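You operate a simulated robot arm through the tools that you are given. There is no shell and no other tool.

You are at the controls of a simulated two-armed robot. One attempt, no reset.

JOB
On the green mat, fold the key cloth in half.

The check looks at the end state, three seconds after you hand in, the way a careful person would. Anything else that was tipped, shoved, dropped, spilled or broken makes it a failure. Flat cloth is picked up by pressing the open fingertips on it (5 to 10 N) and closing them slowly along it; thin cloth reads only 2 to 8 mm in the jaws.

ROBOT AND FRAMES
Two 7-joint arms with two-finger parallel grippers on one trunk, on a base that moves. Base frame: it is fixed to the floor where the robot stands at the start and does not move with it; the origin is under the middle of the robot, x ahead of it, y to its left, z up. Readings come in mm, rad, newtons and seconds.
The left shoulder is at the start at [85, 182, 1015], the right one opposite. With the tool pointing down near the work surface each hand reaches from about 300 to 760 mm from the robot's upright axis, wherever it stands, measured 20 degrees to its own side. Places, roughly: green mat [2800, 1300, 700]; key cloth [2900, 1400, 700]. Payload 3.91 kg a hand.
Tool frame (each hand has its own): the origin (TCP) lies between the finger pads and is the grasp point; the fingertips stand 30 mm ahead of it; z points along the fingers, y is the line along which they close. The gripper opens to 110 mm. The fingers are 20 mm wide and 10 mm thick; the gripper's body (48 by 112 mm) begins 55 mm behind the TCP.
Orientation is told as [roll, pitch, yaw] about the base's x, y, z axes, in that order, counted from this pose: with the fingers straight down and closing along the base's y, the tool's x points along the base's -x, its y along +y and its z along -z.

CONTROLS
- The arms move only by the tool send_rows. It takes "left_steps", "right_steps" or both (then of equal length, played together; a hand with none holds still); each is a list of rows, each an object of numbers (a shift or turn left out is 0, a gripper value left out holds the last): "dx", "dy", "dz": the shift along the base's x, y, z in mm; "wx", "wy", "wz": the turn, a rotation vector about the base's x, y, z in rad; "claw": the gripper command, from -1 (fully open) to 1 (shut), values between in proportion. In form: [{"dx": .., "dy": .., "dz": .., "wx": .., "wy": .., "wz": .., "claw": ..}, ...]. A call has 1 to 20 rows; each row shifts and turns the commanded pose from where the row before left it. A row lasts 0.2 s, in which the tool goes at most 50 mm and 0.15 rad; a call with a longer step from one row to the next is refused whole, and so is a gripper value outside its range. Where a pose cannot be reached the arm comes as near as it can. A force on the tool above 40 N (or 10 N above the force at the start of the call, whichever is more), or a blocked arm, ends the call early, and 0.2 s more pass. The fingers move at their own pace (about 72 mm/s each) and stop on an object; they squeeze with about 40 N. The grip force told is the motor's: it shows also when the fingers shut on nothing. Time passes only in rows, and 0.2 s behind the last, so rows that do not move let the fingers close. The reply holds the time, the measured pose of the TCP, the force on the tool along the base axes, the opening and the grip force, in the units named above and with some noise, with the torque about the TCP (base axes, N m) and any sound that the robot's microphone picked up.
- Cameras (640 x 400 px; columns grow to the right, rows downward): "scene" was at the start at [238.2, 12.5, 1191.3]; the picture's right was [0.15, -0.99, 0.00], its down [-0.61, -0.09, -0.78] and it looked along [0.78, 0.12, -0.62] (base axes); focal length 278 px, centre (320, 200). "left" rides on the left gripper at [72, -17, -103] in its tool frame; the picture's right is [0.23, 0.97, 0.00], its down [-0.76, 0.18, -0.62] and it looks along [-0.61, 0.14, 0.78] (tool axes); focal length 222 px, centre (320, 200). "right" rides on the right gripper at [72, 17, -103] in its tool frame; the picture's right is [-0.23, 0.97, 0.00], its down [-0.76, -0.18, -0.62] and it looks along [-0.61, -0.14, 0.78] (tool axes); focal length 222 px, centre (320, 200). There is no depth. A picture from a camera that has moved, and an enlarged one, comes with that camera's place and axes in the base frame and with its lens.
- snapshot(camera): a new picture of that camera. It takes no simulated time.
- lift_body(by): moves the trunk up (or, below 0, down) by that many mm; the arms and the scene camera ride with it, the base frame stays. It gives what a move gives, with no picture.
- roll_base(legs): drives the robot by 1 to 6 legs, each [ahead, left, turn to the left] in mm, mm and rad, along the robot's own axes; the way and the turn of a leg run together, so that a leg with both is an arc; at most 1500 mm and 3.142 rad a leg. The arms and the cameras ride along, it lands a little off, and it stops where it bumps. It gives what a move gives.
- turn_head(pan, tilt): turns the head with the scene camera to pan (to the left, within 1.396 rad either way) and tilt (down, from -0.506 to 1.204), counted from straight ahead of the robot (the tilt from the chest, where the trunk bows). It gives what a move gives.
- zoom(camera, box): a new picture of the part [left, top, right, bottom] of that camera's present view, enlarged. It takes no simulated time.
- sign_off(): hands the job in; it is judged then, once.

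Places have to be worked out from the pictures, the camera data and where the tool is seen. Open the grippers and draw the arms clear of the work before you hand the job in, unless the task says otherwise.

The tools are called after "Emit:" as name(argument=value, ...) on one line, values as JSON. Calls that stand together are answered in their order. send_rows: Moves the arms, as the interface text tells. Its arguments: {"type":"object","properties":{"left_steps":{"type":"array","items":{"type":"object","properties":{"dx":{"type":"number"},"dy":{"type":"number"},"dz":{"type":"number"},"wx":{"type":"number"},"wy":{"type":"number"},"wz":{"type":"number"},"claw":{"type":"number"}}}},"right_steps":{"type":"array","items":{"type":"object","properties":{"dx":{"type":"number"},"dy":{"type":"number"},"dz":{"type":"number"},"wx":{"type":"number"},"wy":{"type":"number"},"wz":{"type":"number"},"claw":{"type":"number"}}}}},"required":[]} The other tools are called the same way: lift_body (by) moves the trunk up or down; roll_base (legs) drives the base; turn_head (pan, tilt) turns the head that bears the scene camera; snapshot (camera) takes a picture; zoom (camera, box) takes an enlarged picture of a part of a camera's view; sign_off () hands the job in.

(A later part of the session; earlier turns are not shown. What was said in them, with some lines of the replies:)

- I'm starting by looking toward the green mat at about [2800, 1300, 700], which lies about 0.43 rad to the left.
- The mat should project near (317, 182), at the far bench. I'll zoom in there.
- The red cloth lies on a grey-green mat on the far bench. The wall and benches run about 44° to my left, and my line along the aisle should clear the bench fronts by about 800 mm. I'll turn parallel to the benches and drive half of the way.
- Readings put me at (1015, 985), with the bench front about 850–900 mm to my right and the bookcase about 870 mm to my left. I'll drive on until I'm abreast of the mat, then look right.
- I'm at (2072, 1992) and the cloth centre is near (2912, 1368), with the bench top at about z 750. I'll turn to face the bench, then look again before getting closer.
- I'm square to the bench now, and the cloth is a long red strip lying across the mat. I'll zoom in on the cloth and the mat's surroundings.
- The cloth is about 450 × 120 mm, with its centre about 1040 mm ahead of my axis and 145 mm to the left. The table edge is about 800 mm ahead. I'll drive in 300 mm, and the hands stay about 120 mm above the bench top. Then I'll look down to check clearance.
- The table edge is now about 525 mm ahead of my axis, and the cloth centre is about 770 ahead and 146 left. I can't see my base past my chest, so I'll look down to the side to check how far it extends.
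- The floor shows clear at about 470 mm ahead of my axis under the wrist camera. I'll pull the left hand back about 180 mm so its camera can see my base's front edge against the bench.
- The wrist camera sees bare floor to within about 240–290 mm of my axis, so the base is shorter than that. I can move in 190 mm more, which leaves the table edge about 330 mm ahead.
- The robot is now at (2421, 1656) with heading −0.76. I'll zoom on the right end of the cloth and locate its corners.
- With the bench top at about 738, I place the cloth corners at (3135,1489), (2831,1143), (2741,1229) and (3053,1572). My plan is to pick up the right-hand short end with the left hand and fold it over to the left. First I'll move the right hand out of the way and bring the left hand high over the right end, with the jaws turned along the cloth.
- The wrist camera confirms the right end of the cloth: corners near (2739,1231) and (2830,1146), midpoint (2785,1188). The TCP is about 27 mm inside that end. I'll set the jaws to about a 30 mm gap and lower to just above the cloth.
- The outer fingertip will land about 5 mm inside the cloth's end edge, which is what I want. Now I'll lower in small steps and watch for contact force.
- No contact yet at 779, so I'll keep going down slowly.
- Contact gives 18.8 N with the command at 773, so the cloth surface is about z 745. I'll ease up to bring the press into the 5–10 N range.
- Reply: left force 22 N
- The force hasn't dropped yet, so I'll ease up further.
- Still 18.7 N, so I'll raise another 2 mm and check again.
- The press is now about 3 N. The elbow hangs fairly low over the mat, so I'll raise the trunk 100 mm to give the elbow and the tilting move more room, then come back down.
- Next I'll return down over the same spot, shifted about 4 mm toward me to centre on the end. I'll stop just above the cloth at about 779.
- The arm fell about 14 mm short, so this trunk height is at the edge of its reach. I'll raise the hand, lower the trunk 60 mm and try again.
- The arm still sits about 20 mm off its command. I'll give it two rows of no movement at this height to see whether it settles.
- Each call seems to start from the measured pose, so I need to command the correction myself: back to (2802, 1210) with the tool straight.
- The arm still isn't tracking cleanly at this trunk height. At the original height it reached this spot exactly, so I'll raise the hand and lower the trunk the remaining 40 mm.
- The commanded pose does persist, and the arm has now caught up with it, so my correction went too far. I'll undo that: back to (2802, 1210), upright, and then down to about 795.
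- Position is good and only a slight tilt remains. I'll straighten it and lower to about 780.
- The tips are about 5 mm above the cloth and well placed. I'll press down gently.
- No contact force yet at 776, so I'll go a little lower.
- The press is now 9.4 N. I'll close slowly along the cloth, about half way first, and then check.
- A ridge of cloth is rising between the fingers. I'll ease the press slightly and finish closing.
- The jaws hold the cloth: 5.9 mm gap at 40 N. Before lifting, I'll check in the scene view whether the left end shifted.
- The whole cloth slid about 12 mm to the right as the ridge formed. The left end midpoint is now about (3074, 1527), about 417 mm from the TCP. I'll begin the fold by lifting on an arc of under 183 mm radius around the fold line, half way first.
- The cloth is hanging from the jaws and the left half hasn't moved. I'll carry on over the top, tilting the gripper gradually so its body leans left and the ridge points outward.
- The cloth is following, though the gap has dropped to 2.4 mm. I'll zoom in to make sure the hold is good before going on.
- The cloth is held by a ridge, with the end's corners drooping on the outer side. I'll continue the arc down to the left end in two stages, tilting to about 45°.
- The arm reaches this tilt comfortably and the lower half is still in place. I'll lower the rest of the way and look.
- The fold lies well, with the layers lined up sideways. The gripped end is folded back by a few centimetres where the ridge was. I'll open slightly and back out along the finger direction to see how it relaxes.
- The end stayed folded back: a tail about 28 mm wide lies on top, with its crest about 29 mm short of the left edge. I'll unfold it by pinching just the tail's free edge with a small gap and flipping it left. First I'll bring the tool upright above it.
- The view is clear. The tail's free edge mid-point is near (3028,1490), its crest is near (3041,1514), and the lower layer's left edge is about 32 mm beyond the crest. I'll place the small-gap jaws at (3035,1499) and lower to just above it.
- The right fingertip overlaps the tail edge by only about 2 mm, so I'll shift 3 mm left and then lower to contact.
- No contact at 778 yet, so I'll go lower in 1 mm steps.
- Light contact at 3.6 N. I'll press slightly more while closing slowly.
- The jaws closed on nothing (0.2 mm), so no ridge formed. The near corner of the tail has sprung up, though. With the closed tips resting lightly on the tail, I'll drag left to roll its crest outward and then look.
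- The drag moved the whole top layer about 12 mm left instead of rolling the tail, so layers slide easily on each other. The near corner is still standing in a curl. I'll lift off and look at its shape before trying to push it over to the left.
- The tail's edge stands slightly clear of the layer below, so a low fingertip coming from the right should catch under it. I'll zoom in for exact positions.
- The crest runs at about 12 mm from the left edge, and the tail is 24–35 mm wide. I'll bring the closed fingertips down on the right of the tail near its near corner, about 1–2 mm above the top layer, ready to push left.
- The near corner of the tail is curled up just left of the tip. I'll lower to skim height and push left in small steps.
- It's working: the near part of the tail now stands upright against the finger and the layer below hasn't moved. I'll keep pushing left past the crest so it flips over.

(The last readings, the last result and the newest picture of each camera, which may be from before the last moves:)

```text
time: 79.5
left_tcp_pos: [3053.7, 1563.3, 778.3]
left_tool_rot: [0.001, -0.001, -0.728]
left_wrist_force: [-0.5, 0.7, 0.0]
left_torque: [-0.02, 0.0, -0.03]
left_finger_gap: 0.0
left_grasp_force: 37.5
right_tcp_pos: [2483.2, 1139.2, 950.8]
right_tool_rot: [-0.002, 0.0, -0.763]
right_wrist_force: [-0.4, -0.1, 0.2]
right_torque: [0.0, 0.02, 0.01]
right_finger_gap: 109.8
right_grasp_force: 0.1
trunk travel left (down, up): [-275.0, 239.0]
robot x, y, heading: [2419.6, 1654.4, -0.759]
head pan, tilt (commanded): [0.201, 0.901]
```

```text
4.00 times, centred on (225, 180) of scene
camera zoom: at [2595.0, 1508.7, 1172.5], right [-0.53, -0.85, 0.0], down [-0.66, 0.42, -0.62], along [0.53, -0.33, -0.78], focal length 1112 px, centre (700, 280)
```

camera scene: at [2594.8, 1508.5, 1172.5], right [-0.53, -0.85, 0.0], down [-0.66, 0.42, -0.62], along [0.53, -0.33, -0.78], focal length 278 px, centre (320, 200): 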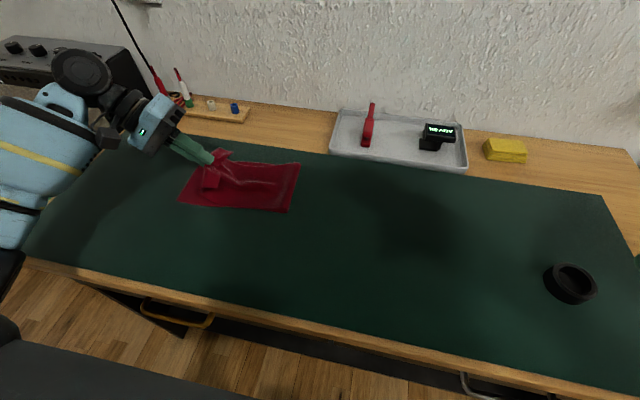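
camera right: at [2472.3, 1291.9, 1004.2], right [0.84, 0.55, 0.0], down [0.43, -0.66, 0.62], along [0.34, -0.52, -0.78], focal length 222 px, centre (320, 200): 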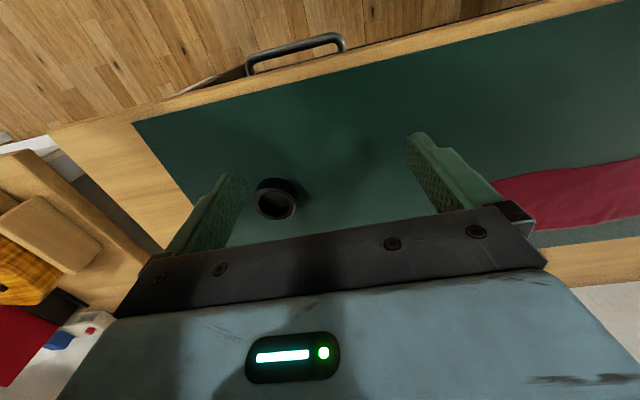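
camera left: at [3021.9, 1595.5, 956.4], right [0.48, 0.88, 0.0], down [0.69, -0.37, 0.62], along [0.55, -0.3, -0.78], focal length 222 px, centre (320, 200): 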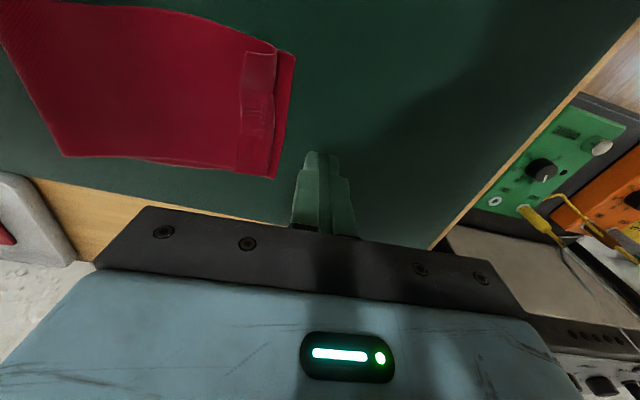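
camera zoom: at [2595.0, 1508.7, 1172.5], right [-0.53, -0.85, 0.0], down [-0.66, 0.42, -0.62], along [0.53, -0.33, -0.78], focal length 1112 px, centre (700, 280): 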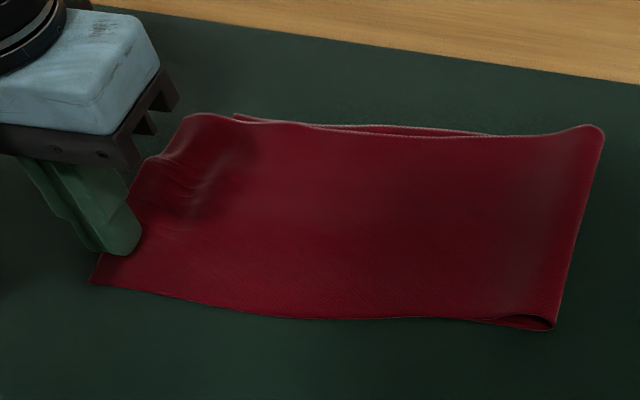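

The whole tail flipped over to the left. I'll lift off and check how the two ends line up.

Emit:
send_rows(left_steps=[{"dx": 4, "dy": 5, "dz": 20}, {"dx": 4, "dy": 5, "dz": 30}, {"dx": 13, "dy": 15, "dz": 30}, {"dx": 13, "dy": 15, "dz": 0}, {"dx": 0}])

Emit:
zoom(camera="left", box=[180, 20, 340, 200])

Emit:
zoom(camera="scene", box=[150, 130, 300, 230])

Emit:
snapshot(camera="left")

```text
time: 80.7
left_tcp_pos: [3085.9, 1602.4, 857.8]
left_tool_rot: [0.0, -0.002, -0.729]
left_wrist_force: [-1.0, -0.1, 0.2]
left_torque: [0.0, 0.02, -0.01]
left_finger_gap: 0.0
left_grasp_force: 37.9
right_tcp_pos: [2483.3, 1137.8, 950.5]
right_tool_rot: [0.001, -0.001, -0.764]
right_wrist_force: [-0.1, -0.8, 0.4]
right_torque: [0.0, 0.02, -0.01]
right_finger_gap: 110.0
right_grasp_force: 0.1
trunk travel left (down, up): [-275.0, 239.0]
robot x, y, heading: [2417.4, 1655.3, -0.763]
head pan, tilt (commanded): [0.201, 0.901]
```

```text
2.22 times, centred on (260, 110) of left
camera zoom: at [3020.0, 1637.2, 961.7], right [0.48, 0.88, 0.0], down [0.69, -0.37, 0.62], along [0.55, -0.3, -0.78], focal length 494 px, centre (453, 400)
```

zoom: 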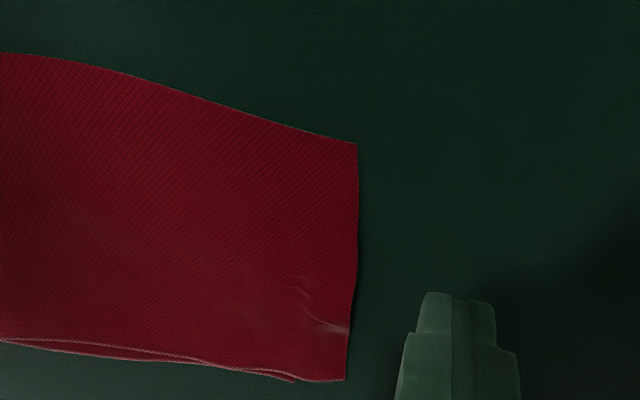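

```text
4.00 times, centred on (225, 180) of scene
camera zoom: at [2594.8, 1508.4, 1172.4], right [-0.53, -0.85, 0.0], down [-0.66, 0.42, -0.62], along [0.53, -0.33, -0.78], focal length 1112 px, centre (700, 280)
```

zoom: 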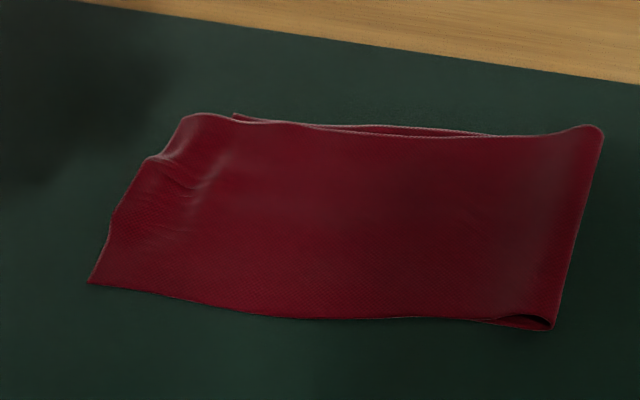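

```text
taken
camera left: at [3020.0, 1637.2, 961.7], right [0.48, 0.88, 0.0], down [0.69, -0.37, 0.62], along [0.55, -0.3, -0.78], focal length 222 px, centre (320, 200)
```

left: 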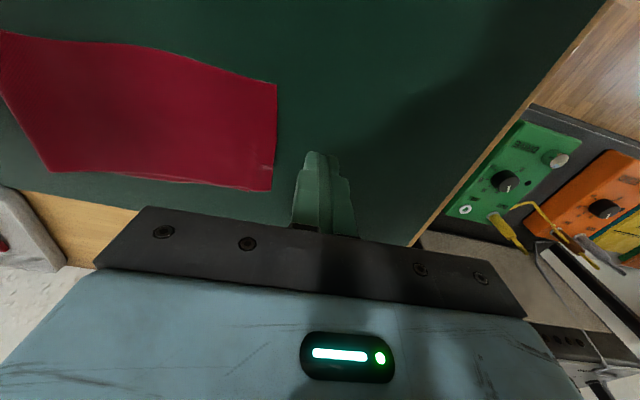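

The top end now overhangs the lower left edge by about 17 mm on the near side and 26 mm on the far side, and it sits about 5 mm toward me. Since layers slide easily under finger friction, I'll press wide-open fingers on the top layer and drag it about 21 mm right. First I'll position above it.

Emit:
send_rows(left_steps=[{"dx": -18.1, "dy": -33.7, "claw": -1}, {"dx": -18.1, "dy": -33.7}, {"dx": -18.1, "dy": -33.7}, {"dx": -18.1, "dy": -33.7}, {"dx": -18.1, "dy": -33.7}, {"dz": -25}, {"dz": -25}, {"dz": -20}, {"dz": 0}])

Emit:
snapshot(camera="left")

Emit:
zoom(camera="scene", box=[140, 110, 320, 230])

```text
time: 82.7
left_tcp_pos: [2997.7, 1430.9, 788.1]
left_tool_rot: [0.0, -0.003, -0.729]
left_wrist_force: [-0.2, -0.5, 0.2]
left_torque: [0.0, -0.02, -0.02]
left_finger_gap: 110.0
left_grasp_force: 0.1
right_tcp_pos: [2482.6, 1139.4, 949.2]
right_tool_rot: [-0.001, -0.002, -0.763]
right_wrist_force: [-0.1, -0.1, -0.3]
right_torque: [0.0, 0.0, -0.01]
right_finger_gap: 110.0
right_grasp_force: 0.1
trunk travel left (down, up): [-275.0, 239.0]
robot x, y, heading: [2416.7, 1653.1, -0.762]
head pan, tilt (commanded): [0.201, 0.901]
```

```text
taken
camera left: at [2931.4, 1466.7, 892.5], right [0.48, 0.88, 0.0], down [0.69, -0.37, 0.62], along [0.55, -0.3, -0.78], focal length 222 px, centre (320, 200)
```

left: 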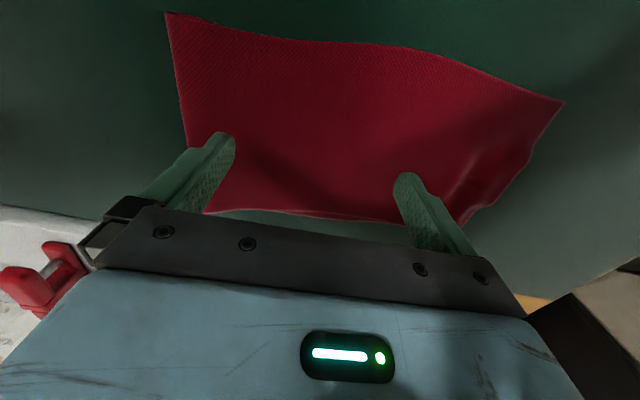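

```text
3.33 times, centred on (230, 170) of scene
camera zoom: at [2594.9, 1508.5, 1172.5], right [-0.53, -0.85, 0.0], down [-0.66, 0.42, -0.62], along [0.53, -0.33, -0.78], focal length 927 px, centre (620, 300)
```

zoom: 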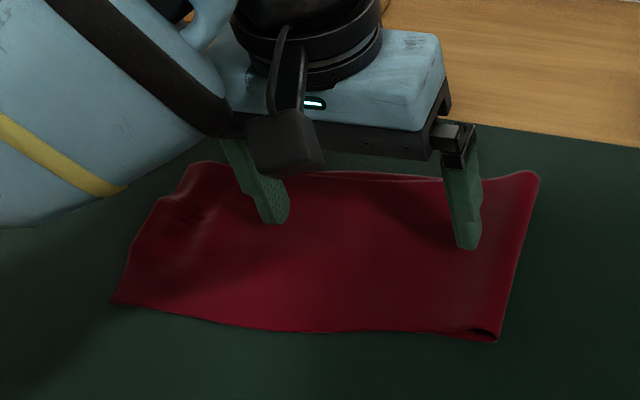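

The fingers are over the top layer, one near the crease and one past the middle. I'll lower to contact.

Emit:
send_rows(left_steps=[{"dz": -5}, {"dz": -4}, {"dz": -2}, {"dz": -1}, {"dz": 0}, {"dz": 0}])

```text
time: 84.1
left_tcp_pos: [2997.5, 1434.1, 776.7]
left_tool_rot: [0.0, -0.002, -0.728]
left_wrist_force: [-0.3, -0.5, 0.3]
left_torque: [0.0, -0.01, 0.01]
left_finger_gap: 109.9
left_grasp_force: 0.0
right_tcp_pos: [2483.4, 1139.2, 949.6]
right_tool_rot: [-0.001, -0.001, -0.763]
right_wrist_force: [-0.8, 0.4, -0.2]
right_torque: [0.03, 0.0, -0.02]
right_finger_gap: 110.1
right_grasp_force: 0.1
trunk travel left (down, up): [-275.0, 239.0]
robot x, y, heading: [2423.0, 1653.2, -0.761]
head pan, tilt (commanded): [0.201, 0.901]
```

Emit:
send_rows(left_steps=[{"dz": -1}, {"dz": -0.7}, {"dz": 0}, {"dz": 0}])

```text
time: 85.1
left_tcp_pos: [2995.0, 1433.5, 775.2]
left_tool_rot: [0.001, -0.004, -0.73]
left_wrist_force: [1.3, 1.2, 5.8]
left_torque: [0.02, -0.04, 0.02]
left_finger_gap: 109.9
left_grasp_force: 0.1
right_tcp_pos: [2482.7, 1139.4, 950.5]
right_tool_rot: [0.001, -0.001, -0.762]
right_wrist_force: [0.4, 0.8, 0.2]
right_torque: [-0.02, 0.01, -0.02]
right_finger_gap: 109.9
right_grasp_force: 0.0
trunk travel left (down, up): [-275.0, 239.0]
robot x, y, heading: [2418.5, 1657.4, -0.761]
head pan, tilt (commanded): [0.201, 0.901]
```

Contact at 5.8 N. I'll press a touch more and drag the top layer right about 21 mm, with a slight turn to square the ends.

Emit:
send_rows(left_steps=[{"dz": -0.4}, {"dx": -2.3, "dy": -3.6, "wz": -0.006}, {"dx": -2.3, "dy": -3.6, "wz": -0.006}, {"dx": -2.3, "dy": -3.6, "wz": -0.006}, {"dx": -2.3, "dy": -3.6, "wz": -0.006}, {"dx": -2.3, "dy": -3.6, "wz": -0.006}, {"dx": 0}])

Emit:
zoom(camera="scene", box=[140, 110, 320, 230])

Emit:
snapshot(camera="left")

```text
time: 86.7
left_tcp_pos: [2984.8, 1415.4, 774.1]
left_tool_rot: [0.0, -0.006, -0.758]
left_wrist_force: [6.5, 6.8, 20.9]
left_torque: [0.11, -0.07, 0.04]
left_finger_gap: 109.0
left_grasp_force: 0.0
right_tcp_pos: [2482.8, 1139.8, 951.3]
right_tool_rot: [0.0, -0.004, -0.762]
right_wrist_force: [0.3, 0.5, 0.3]
right_torque: [0.01, -0.04, -0.01]
right_finger_gap: 110.0
right_grasp_force: 0.0
trunk travel left (down, up): [-275.0, 239.0]
robot x, y, heading: [2420.1, 1656.2, -0.757]
head pan, tilt (commanded): [0.201, 0.901]
```

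```text
3.33 times, centred on (230, 170) of scene
camera zoom: at [2594.1, 1509.9, 1172.8], right [-0.53, -0.85, 0.0], down [-0.66, 0.42, -0.62], along [0.53, -0.33, -0.78], focal length 927 px, centre (620, 300)
```

zoom: 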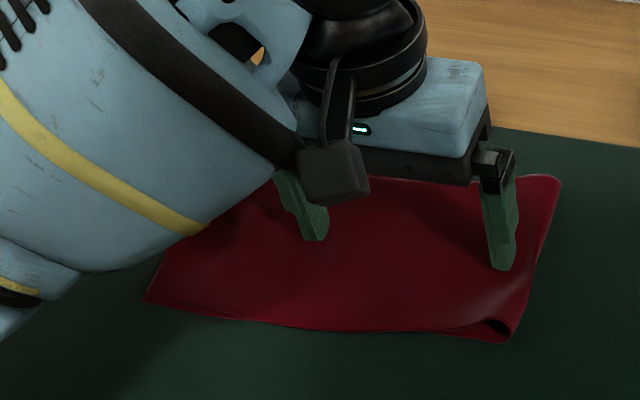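

```text
taken
camera left: at [2919.3, 1453.7, 878.3], right [0.5, 0.86, 0.0], down [0.67, -0.39, 0.63], along [0.54, -0.32, -0.78], focal length 222 px, centre (320, 200)
```

left: 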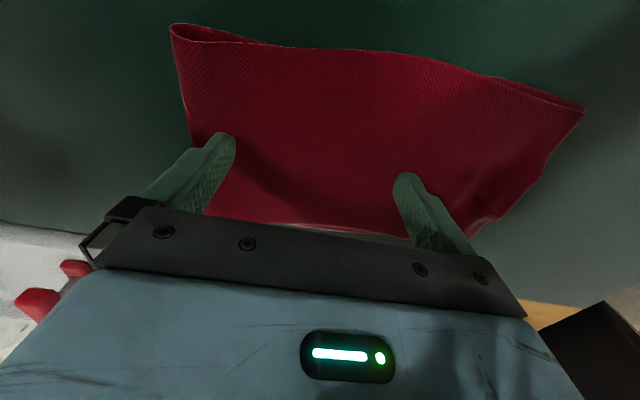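

The top layer moved and the left edges look much closer. I'll lift off and inspect.

Emit:
send_rows(left_steps=[{"dz": 5}, {"dz": 20}, {"dz": 40}, {"dx": 20, "dy": 23, "dz": 30}, {"dx": 26, "dy": 30}, {"dx": 26, "dy": 30}, {"dx": 20, "dy": 23, "claw": 1}, {"dx": 0}])

Emit:
zoom(camera="scene", box=[150, 130, 300, 230])

Emit:
snapshot(camera="left")

Emit:
zoom(camera="left", box=[100, 20, 340, 220])

```text
time: 88.5
left_tcp_pos: [3076.1, 1522.1, 867.5]
left_tool_rot: [0.0, -0.002, -0.759]
left_wrist_force: [0.4, 0.2, 0.8]
left_torque: [0.01, 0.0, -0.04]
left_finger_gap: 25.5
left_grasp_force: 0.0
right_tcp_pos: [2482.7, 1137.7, 949.8]
right_tool_rot: [0.001, -0.002, -0.761]
right_wrist_force: [0.1, -0.4, 0.2]
right_torque: [0.03, 0.01, -0.01]
right_finger_gap: 110.0
right_grasp_force: 0.0
trunk travel left (down, up): [-275.0, 239.0]
robot x, y, heading: [2423.4, 1656.1, -0.762]
head pan, tilt (commanded): [0.201, 0.901]
```

```text
4.00 times, centred on (225, 180) of scene
camera zoom: at [2594.8, 1508.4, 1172.5], right [-0.53, -0.85, 0.0], down [-0.66, 0.42, -0.62], along [0.53, -0.33, -0.78], focal length 1112 px, centre (700, 280)
```

zoom: 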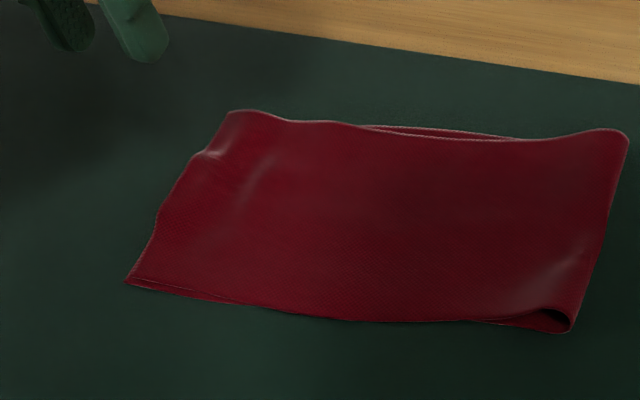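

```text
taken
camera left: at [3012.2, 1559.7, 971.3], right [0.51, 0.86, 0.0], down [0.67, -0.39, 0.62], along [0.54, -0.32, -0.78], focal length 222 px, centre (320, 200)
```

left: 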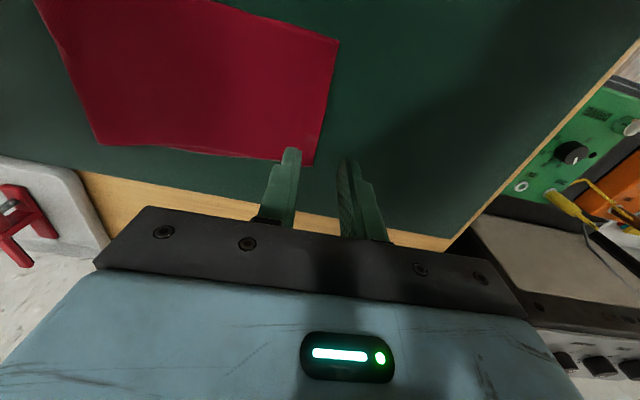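

```text
2.00 times, centred on (220, 120) of left
camera zoom: at [3012.2, 1559.7, 971.3], right [0.51, 0.86, 0.0], down [0.67, -0.39, 0.62], along [0.54, -0.32, -0.78], focal length 444 px, centre (520, 360)
```

zoom: 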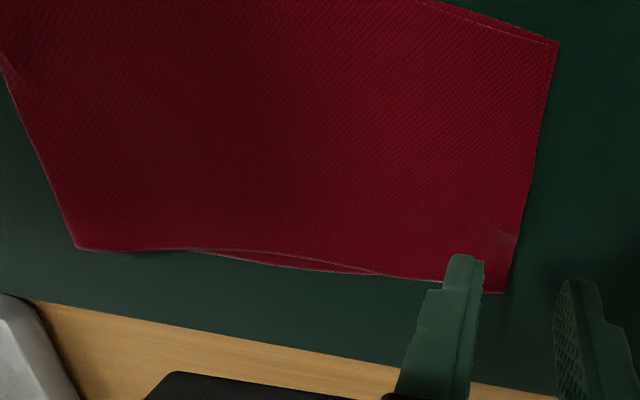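

The ends now line up within a few millimetres and the strip is folded in half. The crease at the right stands up slightly near its near corner. I'll move over it for a closer look before pressing it flat.

Emit:
send_rows(left_steps=[{"dx": -28, "dy": -32}, {"dx": -28, "dy": -32}, {"dx": -28, "dy": -32}, {"dx": -28, "dy": -32}, {"dx": -20, "dy": -24}, {"dx": 0}])

Emit:
snapshot(camera="left")

Emit:
zoom(camera="left", box=[220, 20, 460, 220])

```text
time: 89.9
left_tcp_pos: [2946.2, 1370.3, 869.9]
left_tool_rot: [0.0, -0.003, -0.76]
left_wrist_force: [0.9, -0.5, -0.7]
left_torque: [0.01, 0.03, 0.01]
left_finger_gap: 0.0
left_grasp_force: 37.9
right_tcp_pos: [2484.2, 1139.0, 950.6]
right_tool_rot: [-0.002, -0.002, -0.762]
right_wrist_force: [-0.1, -0.5, 0.2]
right_torque: [-0.03, 0.01, 0.0]
right_finger_gap: 110.1
right_grasp_force: 0.1
trunk travel left (down, up): [-275.0, 239.0]
robot x, y, heading: [2421.7, 1649.6, -0.764]
head pan, tilt (commanded): [0.201, 0.901]
```

```text
taken
camera left: at [2879.9, 1407.5, 972.9], right [0.5, 0.86, 0.0], down [0.67, -0.39, 0.62], along [0.54, -0.32, -0.78], focal length 222 px, centre (320, 200)
```

left: 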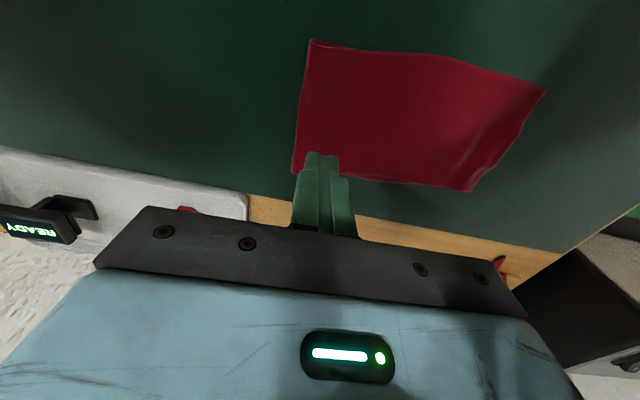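

```text
2.00 times, centred on (340, 120) of left
camera zoom: at [2879.9, 1407.5, 972.9], right [0.5, 0.86, 0.0], down [0.67, -0.39, 0.62], along [0.54, -0.32, -0.78], focal length 444 px, centre (280, 360)
```

zoom: 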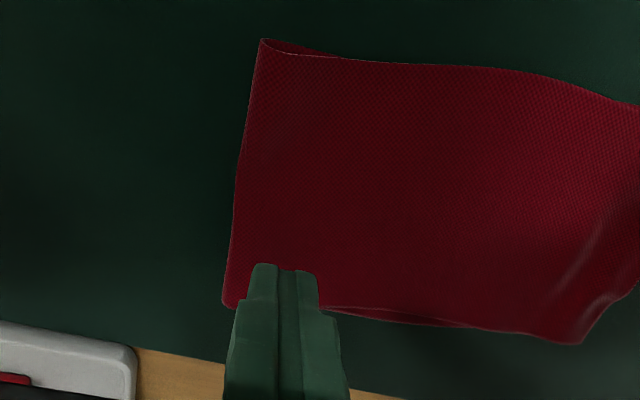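

The crease is straight at about 225 mm from the aligned ends. I'll flatten it with a few gentle vertical presses of the closed fingertips, starting near its near corner.

Emit:
send_rows(left_steps=[{"dx": -21, "dy": 10.5}, {"dx": -21, "dy": 10.5}, {"dz": -30}, {"dz": -30}, {"dz": -20}, {"dz": -8}, {"dz": -4}, {"dz": -1.5}, {"dz": 0}])

Emit:
zoom(camera="left", box=[220, 20, 460, 220])

```text
time: 91.9
left_tcp_pos: [2902.3, 1390.4, 775.2]
left_tool_rot: [0.0, -0.004, -0.759]
left_wrist_force: [0.7, -2.9, 7.8]
left_torque: [-0.06, 0.01, 0.01]
left_finger_gap: 0.0
left_grasp_force: 37.8
right_tcp_pos: [2483.8, 1139.3, 951.4]
right_tool_rot: [-0.001, -0.001, -0.763]
right_wrist_force: [-0.4, -0.8, 0.7]
right_torque: [0.02, 0.01, 0.02]
right_finger_gap: 109.7
right_grasp_force: 0.0
trunk travel left (down, up): [-275.0, 239.0]
robot x, y, heading: [2420.2, 1657.2, -0.763]
head pan, tilt (commanded): [0.201, 0.901]
```

```text
2.00 times, centred on (340, 120) of left
camera zoom: at [2837.5, 1427.4, 879.2], right [0.51, 0.86, 0.0], down [0.67, -0.39, 0.63], along [0.54, -0.32, -0.78], focal length 444 px, centre (280, 360)
```

zoom: 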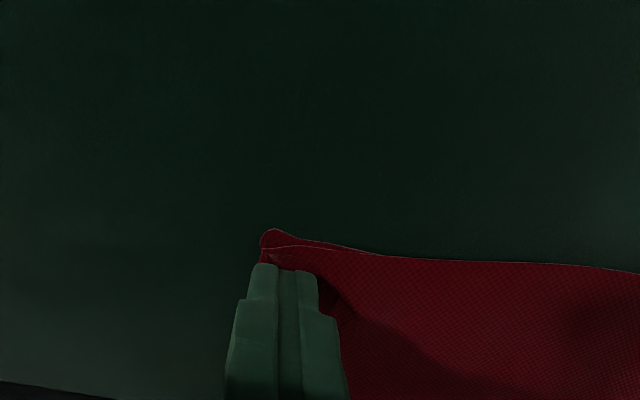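

Pressed at about 8 N. Next I'll lift, shift 45 mm along the crease, press the middle, and then do the far part the same way.

Emit:
send_rows(left_steps=[{"dz": 8}, {"dz": 10}, {"dx": 34, "dy": -29.5}, {"dz": -10}, {"dz": -7}, {"dz": -1}, {"dz": 0}, {"dz": 8}, {"dz": 10}, {"dx": 34, "dy": -29.5}, {"dz": -10}, {"dz": -7}, {"dz": -1}, {"dz": 0}])

```text
time: 94.9
left_tcp_pos: [2970.2, 1332.3, 775.5]
left_tool_rot: [0.001, -0.004, -0.757]
left_wrist_force: [3.0, 3.0, 8.6]
left_torque: [0.03, -0.12, -0.01]
left_finger_gap: 0.3
left_grasp_force: 37.3
right_tcp_pos: [2482.2, 1139.1, 949.9]
right_tool_rot: [-0.001, -0.002, -0.763]
right_wrist_force: [-1.4, 0.9, 0.0]
right_torque: [-0.03, -0.02, 0.0]
right_finger_gap: 110.2
right_grasp_force: 0.0
trunk travel left (down, up): [-275.0, 239.0]
robot x, y, heading: [2422.1, 1654.6, -0.762]
head pan, tilt (commanded): [0.201, 0.901]
```

The crease is pressed. Now I'll lift and move over the small bulge at the far-left corner to look at it.

Emit:
send_rows(left_steps=[{"dz": 10}, {"dz": 30}, {"dz": 40}, {"dx": 22.9, "dy": 30}, {"dx": 22.9, "dy": 30}, {"dx": 22.9, "dy": 30}, {"dx": 22.9, "dy": 30}, {"dx": 22.9, "dy": 30}, {"dx": 0}])

Emit:
zoom(camera="left", box=[160, 20, 400, 220])

Emit:
zoom(camera="scene", box=[150, 130, 300, 230])

```text
time: 96.9
left_tcp_pos: [3084.7, 1480.2, 856.0]
left_tool_rot: [-0.001, -0.001, -0.761]
left_wrist_force: [0.0, 0.0, 0.1]
left_torque: [0.01, 0.0, 0.0]
left_finger_gap: 0.1
left_grasp_force: 37.5
right_tcp_pos: [2483.7, 1138.9, 950.5]
right_tool_rot: [0.0, -0.003, -0.763]
right_wrist_force: [-0.5, -0.2, -0.8]
right_torque: [-0.01, 0.01, 0.02]
right_finger_gap: 109.9
right_grasp_force: 0.1
trunk travel left (down, up): [-275.0, 239.0]
robot x, y, heading: [2419.4, 1656.6, -0.762]
head pan, tilt (commanded): [0.201, 0.901]
```

```text
2.00 times, centred on (280, 120) of left
camera zoom: at [3020.2, 1518.3, 959.8], right [0.51, 0.86, 0.0], down [0.67, -0.39, 0.62], along [0.54, -0.32, -0.78], focal length 444 px, centre (400, 360)
```

zoom: 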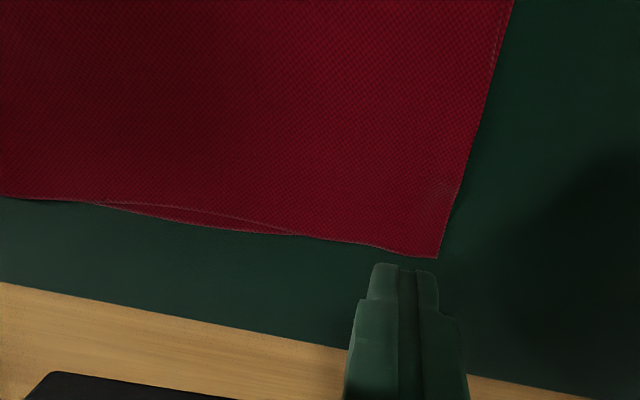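

```text
4.00 times, centred on (225, 180) of scene
camera zoom: at [2594.8, 1508.3, 1172.4], right [-0.53, -0.85, 0.0], down [-0.66, 0.42, -0.62], along [0.53, -0.33, -0.78], focal length 1112 px, centre (700, 280)
```

zoom: 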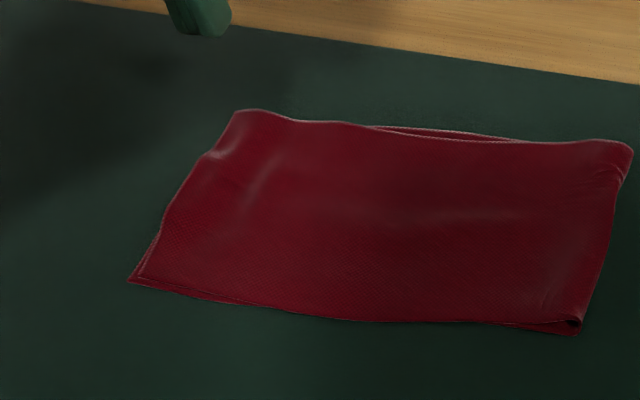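

The two ends coincide within a few millimetres. One gentle press at the slightly raised far-left area should settle it.

Emit:
send_rows(left_steps=[{"dx": -9, "dy": 10, "dz": -30}, {"dz": -30}, {"dz": -14}, {"dz": -4}, {"dz": -2}, {"dz": 0}, {"dz": 8}, {"dz": 20}, {"dz": 40}, {"dz": 40}, {"dz": 0}])

Emit:
zoom(camera="scene", box=[150, 130, 300, 230])

Emit:
snapshot(camera="left")

```text
time: 99.3
left_tcp_pos: [3077.2, 1493.4, 883.6]
left_tool_rot: [0.001, -0.001, -0.757]
left_wrist_force: [-0.3, -0.2, 0.6]
left_torque: [-0.01, 0.0, 0.01]
left_finger_gap: 0.0
left_grasp_force: 37.8
right_tcp_pos: [2483.2, 1138.2, 950.3]
right_tool_rot: [-0.001, -0.003, -0.763]
right_wrist_force: [-0.1, 0.3, 0.9]
right_torque: [-0.01, 0.0, -0.01]
right_finger_gap: 110.2
right_grasp_force: 0.1
trunk travel left (down, up): [-275.0, 239.0]
robot x, y, heading: [2418.1, 1654.7, -0.754]
head pan, tilt (commanded): [0.201, 0.901]
```

```text
4.00 times, centred on (225, 180) of scene
camera zoom: at [2595.2, 1508.6, 1172.4], right [-0.53, -0.85, 0.0], down [-0.66, 0.42, -0.62], along [0.53, -0.33, -0.78], focal length 1112 px, centre (700, 280)
```

zoom: 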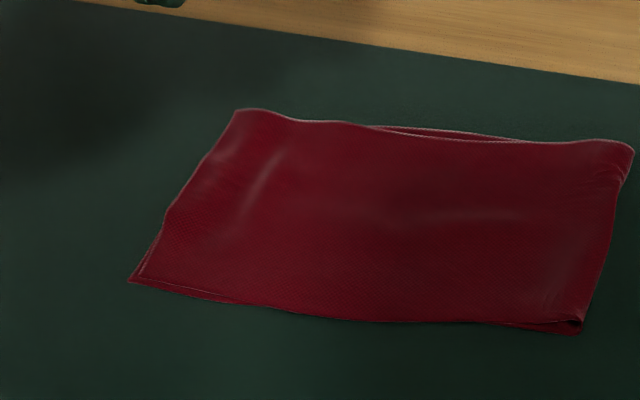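

```text
taken
camera left: at [3012.3, 1530.3, 987.5], right [0.5, 0.86, 0.0], down [0.68, -0.39, 0.62], along [0.54, -0.31, -0.78], focal length 222 px, centre (320, 200)
```

left: 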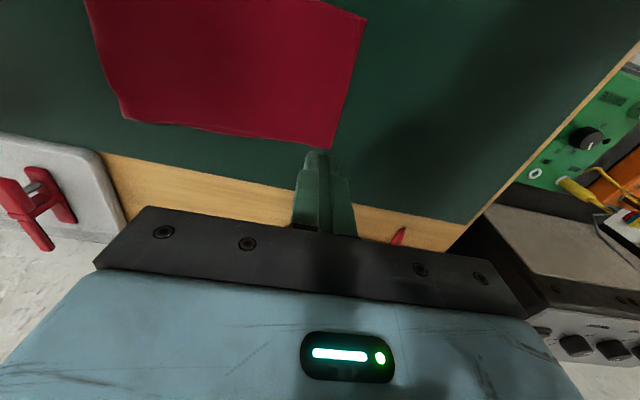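

The fold is neat and flat. I'll open the gripper, raise the left hand and pull it back toward me, clear of the bench.

Emit:
send_rows(left_steps=[{"dz": 35, "claw": -1}, {"dz": 30}, {"dx": -32.5, "dy": 31}, {"dx": -32.5, "dy": 31}, {"dx": -32.5, "dy": 31}, {"dx": -32.5, "dy": 31}, {"dx": -25, "dy": 24}, {"dx": 0}], right_steps=[{"dx": 0}, {"dx": 0}, {"dx": 0}, {"dx": 0}, {"dx": 0}, {"dx": 0}, {"dx": 0}, {"dx": 0}])

Emit:
snapshot(camera="scene")

Emit:
zoom(camera="scene", box=[140, 120, 320, 240])

```text
time: 101.1
left_tcp_pos: [2922.7, 1638.1, 947.8]
left_tool_rot: [0.0, -0.002, -0.758]
left_wrist_force: [0.1, 0.1, -0.4]
left_torque: [-0.03, 0.02, 0.01]
left_finger_gap: 110.3
left_grasp_force: 0.0
right_tcp_pos: [2483.5, 1137.9, 949.1]
right_tool_rot: [0.001, -0.001, -0.764]
right_wrist_force: [0.0, 0.0, 0.0]
right_torque: [-0.02, -0.01, -0.01]
right_finger_gap: 110.1
right_grasp_force: 0.1
trunk travel left (down, up): [-275.0, 239.0]
robot x, y, heading: [2423.5, 1652.1, -0.76]
head pan, tilt (commanded): [0.201, 0.901]
```

```text
taken
camera scene: at [2595.1, 1508.4, 1172.4], right [-0.53, -0.85, 0.0], down [-0.66, 0.42, -0.62], along [0.53, -0.33, -0.78], focal length 278 px, centre (320, 200)
```

scene: 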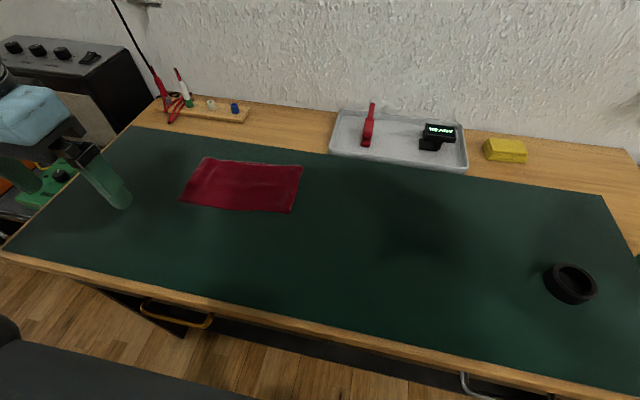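

```text
3.33 times, centred on (230, 180) of scene
camera zoom: at [2595.1, 1508.4, 1172.4], right [-0.53, -0.85, 0.0], down [-0.66, 0.42, -0.62], along [0.53, -0.33, -0.78], focal length 927 px, centre (620, 267)
```

zoom: 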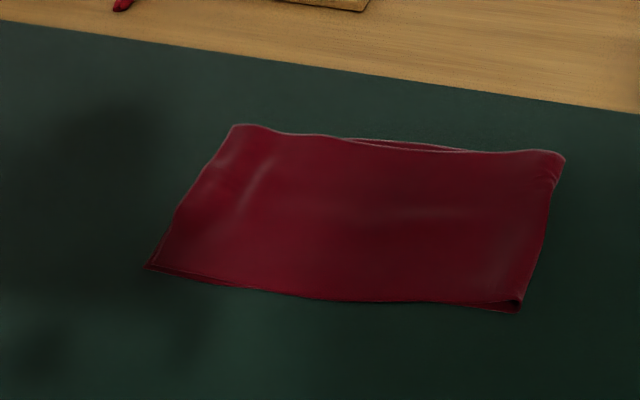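

The key cloth lies folded in half on the green mat, its two short ends matching within a few millimetres. The tray, tape ring, tool rack and yellow cloths are where they were. Both hands are open and the arms are clear, so I'm handing in the job.

Emit:
sign_off()

```text
The job is handed in.
```

The key cloth is folded in half on the green mat, end to end, and I've handed the job in. In the last pictures the two short ends line up within a few millimetres and the fold lies nearly flat, with a slight bulge at the far-left corner and a small loop at the near end of the crease.

The first fold left a strip about 30 mm wide turned back at the gripped end. I pushed that strip over, slid the top layer about 21 mm to line up the ends, then pressed the crease down.

Nothing else on the bench moved in the pictures: the tray, tape ring, tool rack and yellow cloths are where they were. Both grippers are open and the arms are drawn back from the cloth.
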